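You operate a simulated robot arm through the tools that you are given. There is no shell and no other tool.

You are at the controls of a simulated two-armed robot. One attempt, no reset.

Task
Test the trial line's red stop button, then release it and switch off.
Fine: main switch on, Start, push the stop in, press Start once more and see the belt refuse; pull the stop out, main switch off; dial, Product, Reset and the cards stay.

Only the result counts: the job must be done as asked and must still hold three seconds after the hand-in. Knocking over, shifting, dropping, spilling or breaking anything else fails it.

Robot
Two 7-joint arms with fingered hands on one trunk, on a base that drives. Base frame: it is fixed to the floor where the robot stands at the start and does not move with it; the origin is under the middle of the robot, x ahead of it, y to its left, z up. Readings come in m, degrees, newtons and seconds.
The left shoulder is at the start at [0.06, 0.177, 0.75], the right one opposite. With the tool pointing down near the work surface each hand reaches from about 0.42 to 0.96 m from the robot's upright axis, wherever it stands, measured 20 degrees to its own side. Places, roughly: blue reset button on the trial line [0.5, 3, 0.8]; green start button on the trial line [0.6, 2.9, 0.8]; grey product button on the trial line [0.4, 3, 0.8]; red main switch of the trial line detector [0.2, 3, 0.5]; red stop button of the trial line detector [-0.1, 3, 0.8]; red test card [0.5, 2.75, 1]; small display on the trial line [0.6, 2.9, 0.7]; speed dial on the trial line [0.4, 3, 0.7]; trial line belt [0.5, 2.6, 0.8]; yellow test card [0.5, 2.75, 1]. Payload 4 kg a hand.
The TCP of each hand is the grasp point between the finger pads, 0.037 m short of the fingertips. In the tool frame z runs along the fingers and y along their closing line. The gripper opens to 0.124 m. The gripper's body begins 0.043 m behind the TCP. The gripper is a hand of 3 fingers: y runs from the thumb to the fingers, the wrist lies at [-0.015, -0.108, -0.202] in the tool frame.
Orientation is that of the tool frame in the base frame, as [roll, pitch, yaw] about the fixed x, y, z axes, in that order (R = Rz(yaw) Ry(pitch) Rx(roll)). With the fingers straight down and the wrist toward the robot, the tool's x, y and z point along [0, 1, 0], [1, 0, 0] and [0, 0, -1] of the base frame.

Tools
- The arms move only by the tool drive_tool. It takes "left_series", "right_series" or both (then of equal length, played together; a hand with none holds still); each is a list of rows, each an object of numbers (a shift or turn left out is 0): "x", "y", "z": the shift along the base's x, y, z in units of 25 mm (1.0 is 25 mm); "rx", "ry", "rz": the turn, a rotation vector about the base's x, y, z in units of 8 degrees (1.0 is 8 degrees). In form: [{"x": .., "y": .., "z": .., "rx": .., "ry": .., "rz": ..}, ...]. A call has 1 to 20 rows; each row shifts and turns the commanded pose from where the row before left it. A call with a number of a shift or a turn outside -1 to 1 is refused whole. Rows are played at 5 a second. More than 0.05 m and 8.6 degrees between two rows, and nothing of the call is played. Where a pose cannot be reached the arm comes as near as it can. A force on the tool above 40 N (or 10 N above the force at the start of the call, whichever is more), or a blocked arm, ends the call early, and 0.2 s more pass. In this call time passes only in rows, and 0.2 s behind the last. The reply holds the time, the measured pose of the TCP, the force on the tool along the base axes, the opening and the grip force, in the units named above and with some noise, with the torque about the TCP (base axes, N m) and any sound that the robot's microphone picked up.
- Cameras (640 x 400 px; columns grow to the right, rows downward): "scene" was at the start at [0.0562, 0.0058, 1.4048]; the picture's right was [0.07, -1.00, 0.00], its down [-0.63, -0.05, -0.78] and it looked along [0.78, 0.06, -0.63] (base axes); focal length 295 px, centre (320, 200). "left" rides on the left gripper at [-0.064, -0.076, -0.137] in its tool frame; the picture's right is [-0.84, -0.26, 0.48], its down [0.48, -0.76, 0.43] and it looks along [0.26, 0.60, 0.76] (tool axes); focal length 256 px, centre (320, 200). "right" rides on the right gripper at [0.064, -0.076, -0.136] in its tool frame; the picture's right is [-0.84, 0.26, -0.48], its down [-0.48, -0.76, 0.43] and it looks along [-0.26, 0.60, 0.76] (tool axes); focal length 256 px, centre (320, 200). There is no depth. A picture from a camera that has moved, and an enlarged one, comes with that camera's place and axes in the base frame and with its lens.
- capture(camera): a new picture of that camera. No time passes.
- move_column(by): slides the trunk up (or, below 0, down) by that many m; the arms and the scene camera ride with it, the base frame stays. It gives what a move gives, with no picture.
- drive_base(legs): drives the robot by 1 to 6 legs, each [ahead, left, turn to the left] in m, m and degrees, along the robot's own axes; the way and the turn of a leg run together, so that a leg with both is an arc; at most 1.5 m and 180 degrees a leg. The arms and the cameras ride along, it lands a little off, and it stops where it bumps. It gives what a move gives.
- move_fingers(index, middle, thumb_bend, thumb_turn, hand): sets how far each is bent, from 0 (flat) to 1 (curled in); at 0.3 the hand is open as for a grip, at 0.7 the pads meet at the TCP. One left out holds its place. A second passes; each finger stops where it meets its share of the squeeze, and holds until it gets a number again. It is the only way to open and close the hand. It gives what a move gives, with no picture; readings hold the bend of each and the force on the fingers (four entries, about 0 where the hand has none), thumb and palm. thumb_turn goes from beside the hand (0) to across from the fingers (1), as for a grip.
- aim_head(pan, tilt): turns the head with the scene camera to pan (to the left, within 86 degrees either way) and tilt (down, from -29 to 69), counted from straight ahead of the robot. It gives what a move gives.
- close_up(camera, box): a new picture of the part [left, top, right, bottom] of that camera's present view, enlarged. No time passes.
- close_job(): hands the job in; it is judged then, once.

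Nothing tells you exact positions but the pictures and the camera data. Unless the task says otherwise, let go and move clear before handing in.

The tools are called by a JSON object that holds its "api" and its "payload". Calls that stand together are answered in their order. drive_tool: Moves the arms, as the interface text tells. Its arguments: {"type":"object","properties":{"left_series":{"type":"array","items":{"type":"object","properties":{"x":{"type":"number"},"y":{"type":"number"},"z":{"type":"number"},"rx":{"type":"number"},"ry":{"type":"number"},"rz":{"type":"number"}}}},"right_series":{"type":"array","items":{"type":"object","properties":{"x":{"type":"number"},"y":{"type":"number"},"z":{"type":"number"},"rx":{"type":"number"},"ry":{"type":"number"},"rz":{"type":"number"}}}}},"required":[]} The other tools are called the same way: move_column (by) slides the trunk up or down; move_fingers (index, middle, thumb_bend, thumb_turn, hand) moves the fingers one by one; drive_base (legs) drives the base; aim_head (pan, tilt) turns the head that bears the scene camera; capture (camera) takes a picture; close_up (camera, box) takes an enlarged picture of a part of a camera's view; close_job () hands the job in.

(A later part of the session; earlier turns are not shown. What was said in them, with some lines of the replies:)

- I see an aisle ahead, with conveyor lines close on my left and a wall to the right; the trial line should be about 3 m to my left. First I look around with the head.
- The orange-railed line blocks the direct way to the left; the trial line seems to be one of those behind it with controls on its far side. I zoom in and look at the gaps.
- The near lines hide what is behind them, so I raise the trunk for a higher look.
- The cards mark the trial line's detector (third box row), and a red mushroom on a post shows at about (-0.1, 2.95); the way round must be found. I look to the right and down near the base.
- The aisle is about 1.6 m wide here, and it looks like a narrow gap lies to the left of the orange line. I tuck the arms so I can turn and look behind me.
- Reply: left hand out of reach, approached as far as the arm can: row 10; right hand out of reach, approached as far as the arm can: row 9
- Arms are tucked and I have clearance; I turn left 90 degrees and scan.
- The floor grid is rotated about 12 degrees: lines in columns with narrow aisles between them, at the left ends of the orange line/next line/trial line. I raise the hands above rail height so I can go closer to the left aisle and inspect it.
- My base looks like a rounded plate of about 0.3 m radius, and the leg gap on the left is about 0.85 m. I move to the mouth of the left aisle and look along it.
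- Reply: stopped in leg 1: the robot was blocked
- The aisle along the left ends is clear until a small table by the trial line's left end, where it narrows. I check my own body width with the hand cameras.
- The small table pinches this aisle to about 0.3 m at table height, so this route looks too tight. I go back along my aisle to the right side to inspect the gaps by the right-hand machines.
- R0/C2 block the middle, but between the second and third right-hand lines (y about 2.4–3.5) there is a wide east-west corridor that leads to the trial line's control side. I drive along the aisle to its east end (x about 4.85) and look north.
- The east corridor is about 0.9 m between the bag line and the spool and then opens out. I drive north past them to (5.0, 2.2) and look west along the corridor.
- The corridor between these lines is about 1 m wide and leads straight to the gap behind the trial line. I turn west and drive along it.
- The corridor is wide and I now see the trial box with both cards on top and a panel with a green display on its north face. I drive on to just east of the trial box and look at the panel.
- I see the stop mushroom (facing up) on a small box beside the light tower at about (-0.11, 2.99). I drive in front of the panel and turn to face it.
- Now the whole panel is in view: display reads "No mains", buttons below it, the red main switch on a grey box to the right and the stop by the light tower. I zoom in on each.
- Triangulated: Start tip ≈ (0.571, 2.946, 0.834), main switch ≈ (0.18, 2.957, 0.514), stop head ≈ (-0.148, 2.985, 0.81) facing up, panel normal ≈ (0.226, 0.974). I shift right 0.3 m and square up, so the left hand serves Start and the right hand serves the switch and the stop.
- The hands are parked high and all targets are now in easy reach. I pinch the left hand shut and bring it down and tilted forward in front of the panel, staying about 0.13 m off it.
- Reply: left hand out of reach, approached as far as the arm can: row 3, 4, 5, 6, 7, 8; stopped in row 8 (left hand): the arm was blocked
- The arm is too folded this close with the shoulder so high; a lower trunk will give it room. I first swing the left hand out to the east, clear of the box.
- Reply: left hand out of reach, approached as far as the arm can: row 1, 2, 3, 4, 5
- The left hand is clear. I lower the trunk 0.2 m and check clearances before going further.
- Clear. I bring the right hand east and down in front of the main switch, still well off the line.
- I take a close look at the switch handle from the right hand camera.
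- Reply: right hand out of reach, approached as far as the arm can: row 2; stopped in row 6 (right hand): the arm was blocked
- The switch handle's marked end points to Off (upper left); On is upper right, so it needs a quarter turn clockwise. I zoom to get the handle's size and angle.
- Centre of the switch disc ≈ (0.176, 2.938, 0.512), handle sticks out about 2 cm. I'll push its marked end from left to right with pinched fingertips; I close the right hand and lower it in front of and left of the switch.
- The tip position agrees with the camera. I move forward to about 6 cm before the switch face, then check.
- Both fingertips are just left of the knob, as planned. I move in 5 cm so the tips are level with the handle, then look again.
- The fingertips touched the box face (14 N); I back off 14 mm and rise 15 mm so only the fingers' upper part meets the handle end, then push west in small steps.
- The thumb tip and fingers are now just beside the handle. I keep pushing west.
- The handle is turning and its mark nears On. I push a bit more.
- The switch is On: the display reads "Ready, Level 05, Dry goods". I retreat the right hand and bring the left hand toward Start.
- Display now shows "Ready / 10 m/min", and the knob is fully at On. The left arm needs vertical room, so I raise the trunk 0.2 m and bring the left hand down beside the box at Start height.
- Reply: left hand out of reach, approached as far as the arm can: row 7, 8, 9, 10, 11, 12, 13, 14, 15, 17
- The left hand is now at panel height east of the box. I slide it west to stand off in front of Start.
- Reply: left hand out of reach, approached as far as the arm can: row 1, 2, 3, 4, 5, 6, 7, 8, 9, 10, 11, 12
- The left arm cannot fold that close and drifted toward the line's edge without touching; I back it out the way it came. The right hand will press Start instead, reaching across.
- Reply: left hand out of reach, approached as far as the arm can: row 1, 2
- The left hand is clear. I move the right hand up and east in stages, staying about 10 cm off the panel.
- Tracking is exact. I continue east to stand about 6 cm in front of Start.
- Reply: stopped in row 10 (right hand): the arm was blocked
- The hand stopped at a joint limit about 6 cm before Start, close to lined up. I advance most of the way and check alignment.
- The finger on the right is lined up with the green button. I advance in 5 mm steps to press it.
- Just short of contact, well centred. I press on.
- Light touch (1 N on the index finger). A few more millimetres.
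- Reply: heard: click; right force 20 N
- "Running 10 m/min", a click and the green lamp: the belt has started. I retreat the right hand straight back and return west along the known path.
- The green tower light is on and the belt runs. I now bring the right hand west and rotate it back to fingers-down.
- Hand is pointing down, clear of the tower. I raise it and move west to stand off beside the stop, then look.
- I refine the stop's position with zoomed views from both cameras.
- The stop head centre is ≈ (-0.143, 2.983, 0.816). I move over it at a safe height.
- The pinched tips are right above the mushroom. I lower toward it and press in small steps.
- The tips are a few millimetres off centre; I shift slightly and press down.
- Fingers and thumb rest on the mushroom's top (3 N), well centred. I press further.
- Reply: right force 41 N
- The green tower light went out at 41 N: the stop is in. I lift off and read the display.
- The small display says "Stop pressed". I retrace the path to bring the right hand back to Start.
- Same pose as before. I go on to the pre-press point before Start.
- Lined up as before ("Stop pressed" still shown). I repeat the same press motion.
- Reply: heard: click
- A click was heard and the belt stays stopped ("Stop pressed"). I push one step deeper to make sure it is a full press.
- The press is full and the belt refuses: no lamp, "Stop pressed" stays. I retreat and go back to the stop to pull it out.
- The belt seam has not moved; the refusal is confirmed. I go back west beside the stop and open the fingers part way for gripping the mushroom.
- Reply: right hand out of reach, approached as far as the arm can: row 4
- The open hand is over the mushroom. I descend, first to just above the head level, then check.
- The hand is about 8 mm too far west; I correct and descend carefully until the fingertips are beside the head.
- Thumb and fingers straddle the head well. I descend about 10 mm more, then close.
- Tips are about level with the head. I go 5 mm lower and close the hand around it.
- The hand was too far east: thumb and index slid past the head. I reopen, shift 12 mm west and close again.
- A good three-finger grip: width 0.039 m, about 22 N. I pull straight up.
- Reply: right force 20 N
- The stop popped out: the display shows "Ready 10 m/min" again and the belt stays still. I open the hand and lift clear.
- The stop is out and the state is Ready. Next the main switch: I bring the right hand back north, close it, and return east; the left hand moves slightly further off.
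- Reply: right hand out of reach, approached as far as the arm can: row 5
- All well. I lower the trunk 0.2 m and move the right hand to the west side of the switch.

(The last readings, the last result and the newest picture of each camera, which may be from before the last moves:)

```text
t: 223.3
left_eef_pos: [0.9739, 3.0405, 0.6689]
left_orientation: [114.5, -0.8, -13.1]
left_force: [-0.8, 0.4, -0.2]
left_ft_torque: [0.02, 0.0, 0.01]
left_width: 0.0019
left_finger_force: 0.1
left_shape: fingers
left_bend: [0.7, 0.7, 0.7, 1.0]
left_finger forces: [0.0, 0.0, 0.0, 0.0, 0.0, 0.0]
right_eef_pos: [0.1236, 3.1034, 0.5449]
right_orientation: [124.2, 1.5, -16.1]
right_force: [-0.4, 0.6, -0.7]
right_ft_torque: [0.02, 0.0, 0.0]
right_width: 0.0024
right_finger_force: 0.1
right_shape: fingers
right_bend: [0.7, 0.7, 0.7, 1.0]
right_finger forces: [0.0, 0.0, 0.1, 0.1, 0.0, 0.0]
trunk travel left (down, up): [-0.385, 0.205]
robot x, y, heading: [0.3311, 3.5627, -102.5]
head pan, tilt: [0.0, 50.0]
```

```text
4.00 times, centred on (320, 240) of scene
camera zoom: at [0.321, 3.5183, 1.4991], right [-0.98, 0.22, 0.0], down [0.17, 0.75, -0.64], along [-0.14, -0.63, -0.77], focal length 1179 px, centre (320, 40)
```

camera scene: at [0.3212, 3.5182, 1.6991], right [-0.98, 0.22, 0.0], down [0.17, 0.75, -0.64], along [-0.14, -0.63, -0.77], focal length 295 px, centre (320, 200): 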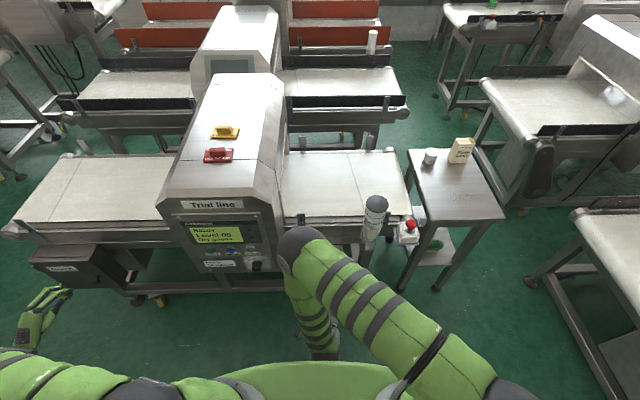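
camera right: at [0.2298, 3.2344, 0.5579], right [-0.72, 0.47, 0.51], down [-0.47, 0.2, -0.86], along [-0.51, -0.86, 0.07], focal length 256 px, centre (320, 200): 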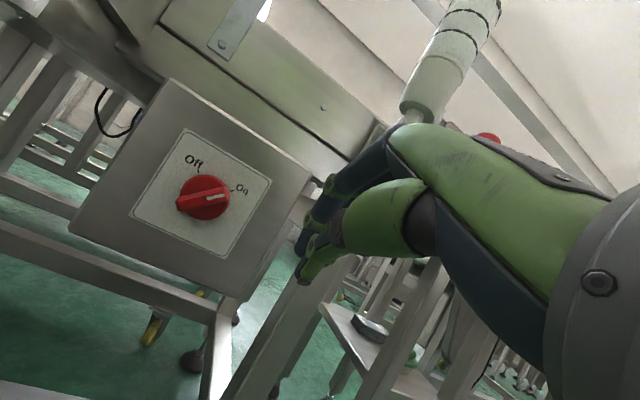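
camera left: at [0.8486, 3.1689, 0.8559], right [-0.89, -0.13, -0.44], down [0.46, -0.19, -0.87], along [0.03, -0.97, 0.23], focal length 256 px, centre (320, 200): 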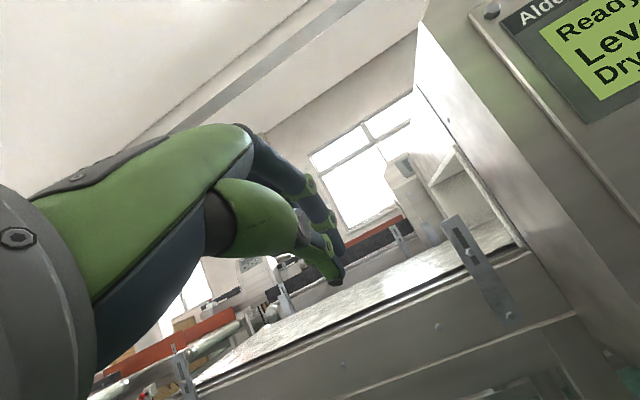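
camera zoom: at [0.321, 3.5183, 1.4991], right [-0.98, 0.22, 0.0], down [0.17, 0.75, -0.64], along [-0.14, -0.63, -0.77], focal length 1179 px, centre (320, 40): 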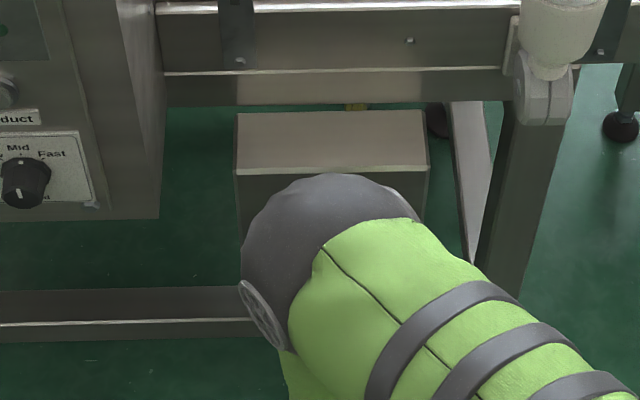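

The right camera sees the handle at On and the fingertips west of it. I move in toward the face on the west side.

{"api": "drive_tool", "payload": {"right_series": [{"x": 0.05, "y": -1}, {"x": 0.05, "y": -1}]}}

{"api": "close_up", "payload": {"camera": "right", "box": [180, 140, 420, 290]}}

{"api": "capture", "payload": {"camera": "scene"}}

```text
t: 223.9
left_eef_pos: [0.9739, 3.0412, 0.6688]
left_orientation: [114.6, -0.8, -13.2]
left_force: [0.2, -0.3, 0.0]
left_ft_torque: [0.02, 0.0, 0.01]
left_width: 0.0018
left_finger_force: 0.1
left_shape: fingers
left_bend: [0.7, 0.7, 0.7, 1.0]
left_finger forces: [0.0, 0.0, 0.1, 0.1, 0.0, 0.1]
right_eef_pos: [0.1262, 3.052, 0.5458]
right_orientation: [124.2, 1.6, -16.2]
right_force: [0.3, 0.5, 0.2]
right_ft_torque: [-0.02, -0.01, 0.04]
right_width: 0.0021
right_finger_force: 0.1
right_shape: fingers
right_bend: [0.7, 0.7, 0.7, 1.0]
right_finger forces: [0.0, 0.1, 0.1, 0.1, 0.0, 0.0]
trunk travel left (down, up): [-0.385, 0.205]
robot x, y, heading: [0.3304, 3.563, -102.6]
head pan, tilt: [0.0, 50.0]
```

```text
2.67 times, centred on (300, 215) of right
camera zoom: at [0.2323, 3.1835, 0.5573], right [-0.72, 0.47, 0.51], down [-0.47, 0.21, -0.86], along [-0.51, -0.86, 0.07], focal length 683 px, centre (373, 160)
```

zoom: 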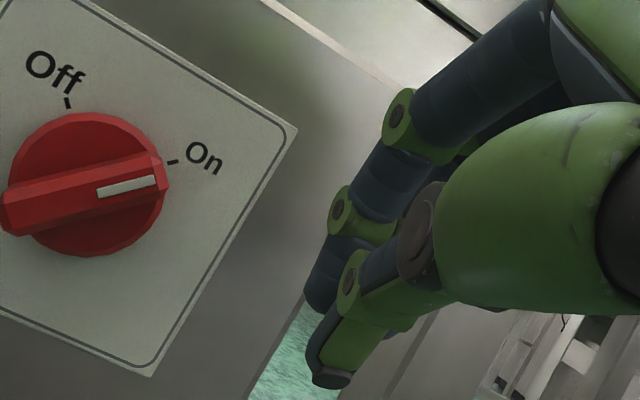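

```text
taken
camera scene: at [0.321, 3.5183, 1.499], right [-0.98, 0.22, 0.0], down [0.17, 0.75, -0.64], along [-0.14, -0.63, -0.77], focal length 295 px, centre (320, 200)
```

scene: 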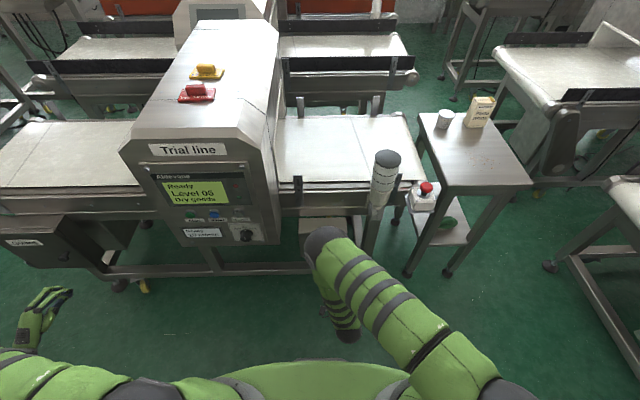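

The handle's marked end points to On (upper right) and my tips are to its right. I move in the remaining 5 cm.

{"api": "drive_tool", "payload": {"right_series": [{"x": -0.108, "y": -0.468}, {"x": -0.108, "y": -0.468}, {"x": -0.108, "y": -0.468}, {"x": -0.09, "y": -0.39}]}}

{"api": "close_up", "payload": {"camera": "right", "box": [180, 140, 420, 290]}}

```text
t: 224.9
left_eef_pos: [0.9739, 3.0411, 0.6678]
left_orientation: [114.6, -0.8, -13.1]
left_force: [0.9, 0.0, -0.1]
left_ft_torque: [0.0, 0.01, -0.03]
left_width: 0.0019
left_finger_force: 0.0
left_shape: fingers
left_bend: [0.7, 0.7, 0.7, 1.0]
left_finger forces: [0.0, 0.1, 0.0, 0.0, 0.1, 0.0]
right_eef_pos: [0.1161, 3.0071, 0.5449]
right_orientation: [124.2, 1.5, -16.1]
right_force: [-0.6, -1.0, 0.0]
right_ft_torque: [0.0, -0.01, 0.02]
right_width: 0.002
right_finger_force: 0.0
right_shape: fingers
right_bend: [0.7, 0.7, 0.7, 1.0]
right_finger forces: [0.0, 0.1, 0.0, 0.0, 0.0, 0.1]
trunk travel left (down, up): [-0.385, 0.205]
robot x, y, heading: [0.3297, 3.5653, -102.9]
head pan, tilt: [0.0, 50.0]
```

```text
2.67 times, centred on (300, 215) of right
camera zoom: at [0.2214, 3.1392, 0.5574], right [-0.72, 0.47, 0.51], down [-0.47, 0.21, -0.86], along [-0.51, -0.86, 0.07], focal length 683 px, centre (373, 160)
```

zoom: 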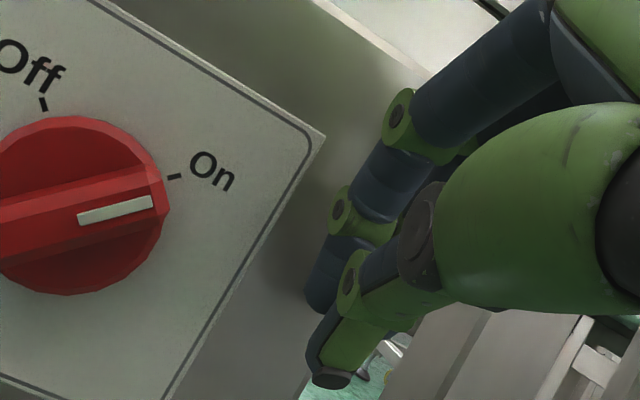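

In position at the same depth as before. I push east in small steps.

{"api": "drive_tool", "payload": {"right_series": [{"x": 0.292, "y": -0.068}, {"x": 0.292, "y": -0.068}, {"x": 0.292, "y": -0.068}]}}

{"api": "close_up", "payload": {"camera": "right", "box": [180, 140, 420, 290]}}

```text
t: 225.7
left_eef_pos: [0.9749, 3.0399, 0.669]
left_orientation: [114.6, -0.7, -13.1]
left_force: [0.3, -0.1, 0.2]
left_ft_torque: [0.02, 0.02, 0.05]
left_width: 0.0021
left_finger_force: 0.1
left_shape: fingers
left_bend: [0.7, 0.7, 0.7, 1.0]
left_finger forces: [0.1, 0.0, 0.1, 0.0, 0.0, 0.1]
right_eef_pos: [0.139, 3.0026, 0.5453]
right_orientation: [124.2, 1.5, -16.2]
right_force: [0.3, -0.1, 0.4]
right_ft_torque: [-0.03, 0.01, -0.02]
right_width: 0.0022
right_finger_force: 0.0
right_shape: fingers
right_bend: [0.7, 0.7, 0.7, 1.0]
right_finger forces: [0.0, 0.0, 0.1, 0.0, 0.0, 0.1]
trunk travel left (down, up): [-0.385, 0.205]
robot x, y, heading: [0.3314, 3.5633, -102.7]
head pan, tilt: [0.0, 50.0]
```

```text
2.67 times, centred on (300, 215) of right
camera zoom: at [0.2441, 3.1346, 0.5576], right [-0.72, 0.47, 0.51], down [-0.47, 0.21, -0.86], along [-0.51, -0.86, 0.07], focal length 683 px, centre (373, 160)
```

zoom: 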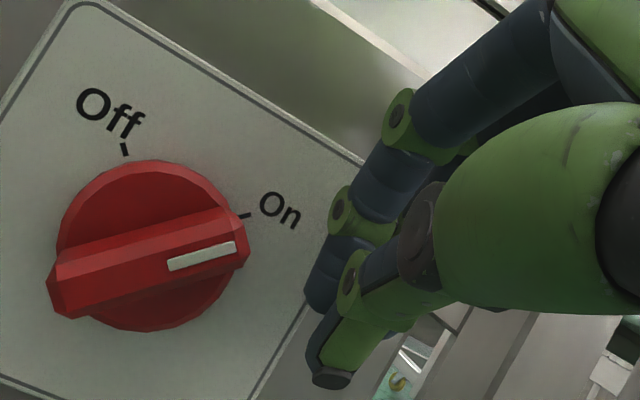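

The tips sit a bit low, so the thumb could jam under the handle; I rise 13 mm (as in the first turn) and go on pushing east.

{"api": "drive_tool", "payload": {"right_series": [{"z": 0.52}, {"x": 0.292, "y": -0.068}, {"x": 0.292, "y": -0.068}, {"x": 0.292, "y": -0.068}]}}

{"api": "close_up", "payload": {"camera": "right", "box": [180, 140, 420, 290]}}

```text
t: 226.7
left_eef_pos: [0.9736, 3.0411, 0.6684]
left_orientation: [114.6, -0.7, -13.1]
left_force: [0.1, 0.1, 0.2]
left_ft_torque: [0.01, 0.01, 0.02]
left_width: 0.0019
left_finger_force: 0.1
left_shape: fingers
left_bend: [0.7, 0.7, 0.7, 1.0]
left_finger forces: [0.1, 0.0, 0.0, 0.0, 0.0, 0.0]
right_eef_pos: [0.1618, 2.9975, 0.5577]
right_orientation: [124.2, 1.6, -16.2]
right_force: [-0.4, 0.1, -0.2]
right_ft_torque: [0.01, 0.0, 0.02]
right_width: 0.002
right_finger_force: 0.1
right_shape: fingers
right_bend: [0.7, 0.7, 0.7, 1.0]
right_finger forces: [0.1, 0.0, 0.0, 0.1, 0.0, 0.0]
trunk travel left (down, up): [-0.385, 0.205]
robot x, y, heading: [0.328, 3.5642, -102.6]
head pan, tilt: [0.0, 50.0]
```

```text
2.67 times, centred on (300, 215) of right
camera zoom: at [0.2663, 3.1292, 0.5702], right [-0.72, 0.47, 0.51], down [-0.47, 0.21, -0.86], along [-0.51, -0.86, 0.07], focal length 683 px, centre (373, 160)
```

zoom: 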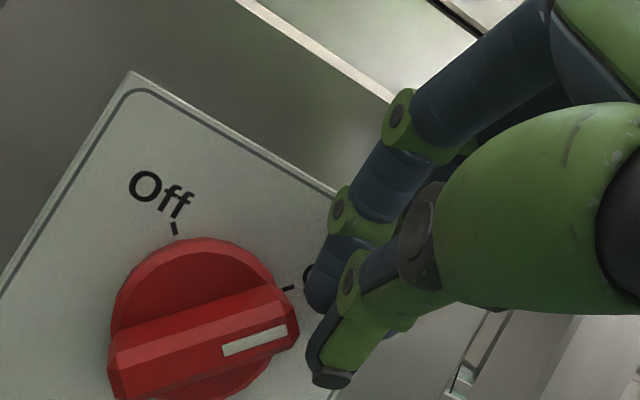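

Almost touching the handle's end. I continue east.

{"api": "drive_tool", "payload": {"right_series": [{"x": 0.292, "y": -0.068}, {"x": 0.292, "y": -0.068}, {"x": 0.292, "y": -0.068}]}}

{"api": "close_up", "payload": {"camera": "right", "box": [180, 140, 420, 290]}}

```text
t: 227.5
left_eef_pos: [0.9738, 3.0409, 0.6682]
left_orientation: [114.6, -0.7, -13.2]
left_force: [1.0, 0.2, 0.4]
left_ft_torque: [-0.03, -0.01, 0.01]
left_width: 0.002
left_finger_force: 0.1
left_shape: fingers
left_bend: [0.7, 0.7, 0.7, 1.0]
left_finger forces: [0.1, 0.0, 0.0, 0.0, 0.1, 0.0]
right_eef_pos: [0.1842, 2.992, 0.5592]
right_orientation: [124.0, 1.4, -15.9]
right_force: [-0.9, 0.9, 7.5]
right_ft_torque: [-0.15, 0.08, 0.03]
right_width: 0.0025
right_finger_force: 5.0
right_shape: fingers
right_bend: [0.69, 0.69, 0.71, 1.0]
right_finger forces: [4.2, 0.0, 0.0, 0.0, 5.9, 0.0]
trunk travel left (down, up): [-0.385, 0.205]
robot x, y, heading: [0.3326, 3.5649, -103.0]
head pan, tilt: [0.0, 50.0]
```

```text
2.67 times, centred on (300, 215) of right
camera zoom: at [0.2897, 3.1242, 0.5711], right [-0.72, 0.47, 0.5], down [-0.47, 0.2, -0.86], along [-0.51, -0.86, 0.08], focal length 683 px, centre (373, 160)
```

zoom: 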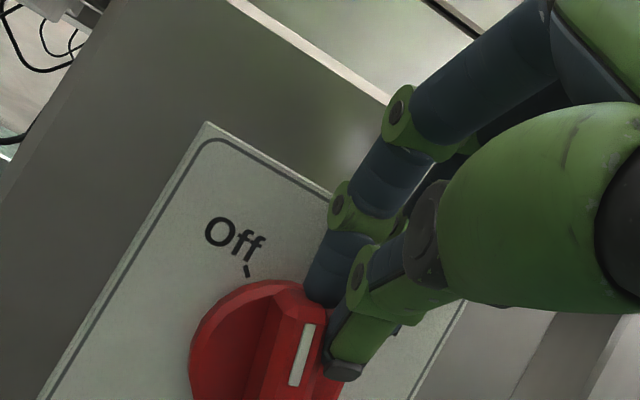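

The handle is turning back. A few more steps.

{"api": "drive_tool", "payload": {"right_series": [{"x": 0.292, "y": -0.068}, {"x": 0.292, "y": -0.068}]}}

{"api": "close_up", "payload": {"camera": "right", "box": [180, 140, 420, 290]}}

{"api": "close_up", "payload": {"camera": "scene", "box": [120, 140, 280, 250]}}

```text
t: 228.1
left_eef_pos: [0.9731, 3.0411, 0.6688]
left_orientation: [114.6, -0.7, -13.2]
left_force: [0.1, 0.0, 0.6]
left_ft_torque: [0.0, -0.02, 0.04]
left_width: 0.0018
left_finger_force: 0.0
left_shape: fingers
left_bend: [0.7, 0.7, 0.7, 1.0]
left_finger forces: [0.0, 0.0, 0.0, 0.0, 0.0, 0.0]
right_eef_pos: [0.195, 2.989, 0.559]
right_orientation: [124.2, 1.7, -16.4]
right_force: [-14.2, 2.6, 7.4]
right_ft_torque: [-0.07, 0.52, -0.35]
right_width: 0.0033
right_finger_force: 9.1
right_shape: fingers
right_bend: [0.7, 0.69, 0.71, 1.0]
right_finger forces: [0.7, 0.0, 0.1, 0.0, 17.6, 0.0]
trunk travel left (down, up): [-0.385, 0.205]
robot x, y, heading: [0.3304, 3.5677, -102.6]
head pan, tilt: [0.0, 50.0]
```

```text
2.67 times, centred on (300, 215) of right
camera zoom: at [0.3006, 3.1212, 0.5704], right [-0.72, 0.48, 0.51], down [-0.47, 0.21, -0.86], along [-0.51, -0.85, 0.08], focal length 683 px, centre (373, 160)
```

zoom: 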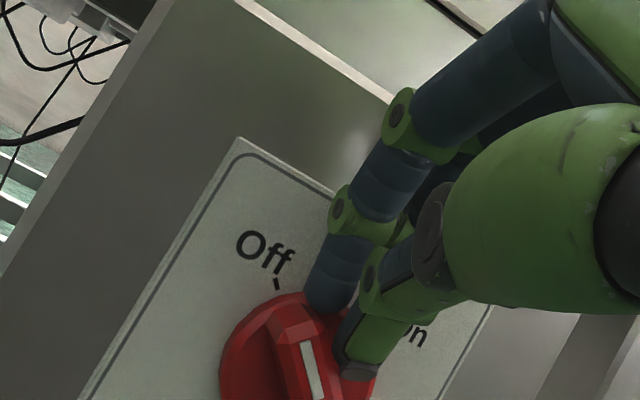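

```text
3.64 times, centred on (200, 195) of scene
camera zoom: at [0.3201, 3.519, 1.499], right [-0.98, 0.22, 0.0], down [0.17, 0.75, -0.64], along [-0.14, -0.63, -0.77], focal length 1072 px, centre (756, 218)
```

zoom: 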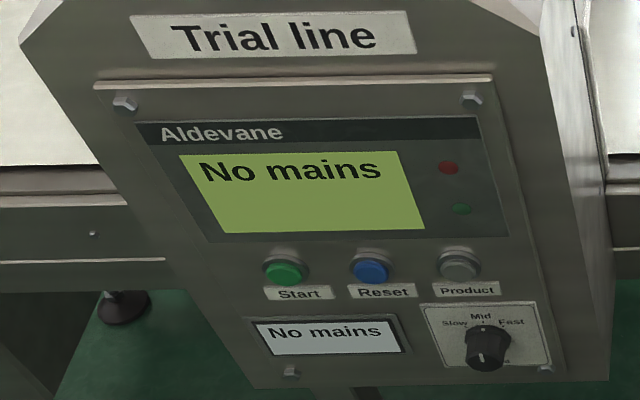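

Both displays read "No mains", the push force shows the end stop. I retreat and check the handle's angle.

{"api": "drive_tool", "payload": {"right_series": [{"x": -0.15, "y": 0.3}, {"x": 0.1, "y": 0.9}, {"x": 0.2, "y": 0.9}, {"x": 0.2, "y": 0.9}, {"x": 0.2, "y": 0.9}, {"x": 0.2, "y": 0.9}]}}

{"api": "close_up", "payload": {"camera": "right", "box": [180, 140, 420, 290]}}

{"api": "capture", "payload": {"camera": "scene"}}

```text
t: 229.5
left_eef_pos: [0.9738, 3.0412, 0.6688]
left_orientation: [114.6, -0.8, -13.0]
left_force: [0.5, 0.2, 1.3]
left_ft_torque: [0.03, 0.03, -0.01]
left_width: 0.002
left_finger_force: 0.0
left_shape: fingers
left_bend: [0.7, 0.7, 0.7, 1.0]
left_finger forces: [0.0, 0.0, 0.1, 0.0, 0.0, 0.0]
right_eef_pos: [0.2156, 3.1105, 0.5586]
right_orientation: [124.2, 1.5, -16.1]
right_force: [0.1, -0.4, 0.2]
right_ft_torque: [-0.01, -0.05, -0.03]
right_width: 0.0018
right_finger_force: 0.1
right_shape: fingers
right_bend: [0.7, 0.7, 0.7, 1.0]
right_finger forces: [0.0, 0.1, 0.1, 0.0, 0.0, 0.1]
trunk travel left (down, up): [-0.385, 0.205]
robot x, y, heading: [0.3341, 3.5673, -102.9]
head pan, tilt: [0.0, 50.0]
```

```text
2.67 times, centred on (300, 215) of right
camera zoom: at [0.3206, 3.2425, 0.5696], right [-0.72, 0.47, 0.5], down [-0.47, 0.2, -0.86], along [-0.51, -0.86, 0.07], focal length 683 px, centre (373, 160)
```

zoom: 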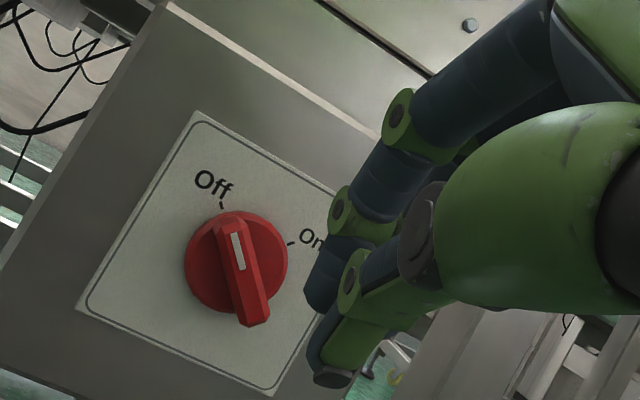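

```text
taken
camera scene: at [0.3211, 3.5183, 1.499], right [-0.98, 0.22, 0.0], down [0.17, 0.75, -0.64], along [-0.14, -0.63, -0.77], focal length 295 px, centre (320, 200)
```

scene: 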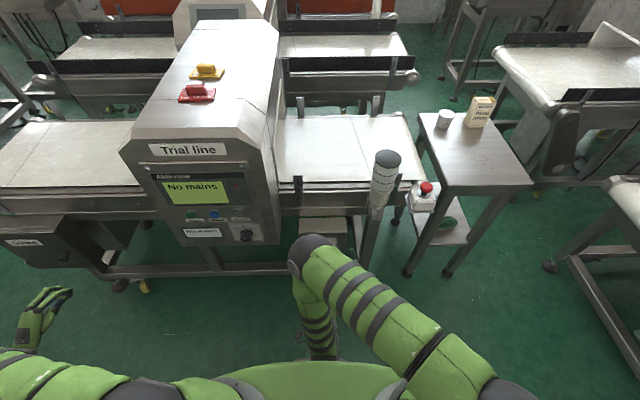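

The handle points at Off, both displays read "No mains", the cards are in place. One last look at the stop, dial and cards before handing in.

{"api": "close_up", "payload": {"camera": "scene", "box": [366, 160, 462, 220]}}

{"api": "close_up", "payload": {"camera": "scene", "box": [120, 50, 280, 250]}}

```text
6.67 times, centred on (414, 190) of scene
camera zoom: at [0.3211, 3.5183, 1.499], right [-0.98, 0.22, 0.0], down [0.17, 0.75, -0.64], along [-0.14, -0.63, -0.77], focal length 1965 px, centre (-307, 267)
```

zoom: 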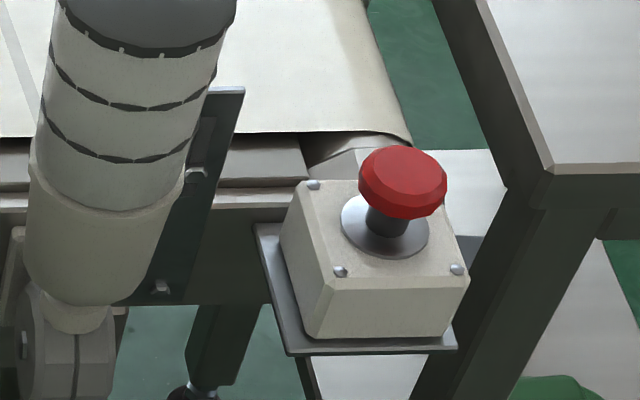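

```text
2.00 times, centred on (200, 150) of scene
camera zoom: at [0.3211, 3.5183, 1.499], right [-0.98, 0.22, 0.0], down [0.17, 0.75, -0.64], along [-0.14, -0.63, -0.77], focal length 590 px, centre (560, 300)
```

zoom: 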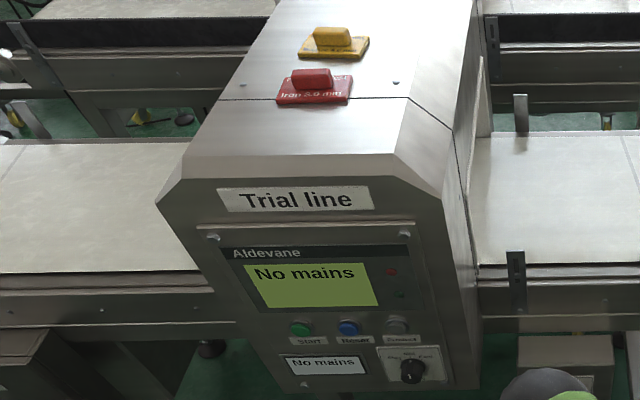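

The stop is fully out, the mains is off, the dial is still at Mid, the cards lie untouched and both hands are clear. I hand the job in.

{"api": "close_job", "payload": {}}

```text
The job is handed in.
```

The stop test is done and the trial line is switched off. The job is handed in; the tool confirmed only that, with no verdict.

- **Main switch on:** the display changed from "No mains" to "Ready".
- **Start:** I heard a click, the small display showed "Running 10 m/min", and the tower light went green.
- **Stop pushed in:** the green light went out and the small display showed "Stop pressed".
- **Start again:** I heard the click, but the belt stayed still and "Stop pressed" remained.
- **Stop pulled out:** the display went back to "Ready" and the belt did not move.
- **Main switch off:** the handle points at Off and both displays read "No mains".

I did not touch the dial, Product, Reset or the two test cards. The dial is still at Mid, and the cards lie where they were. Both hands are clear of the line.

On the way there the base bumped once, probably against the wrapped cabinet by the window wall behind the starting place. It stopped at once. I did not go back to look at the cabinet, so I can't confirm that it stayed exactly in place.
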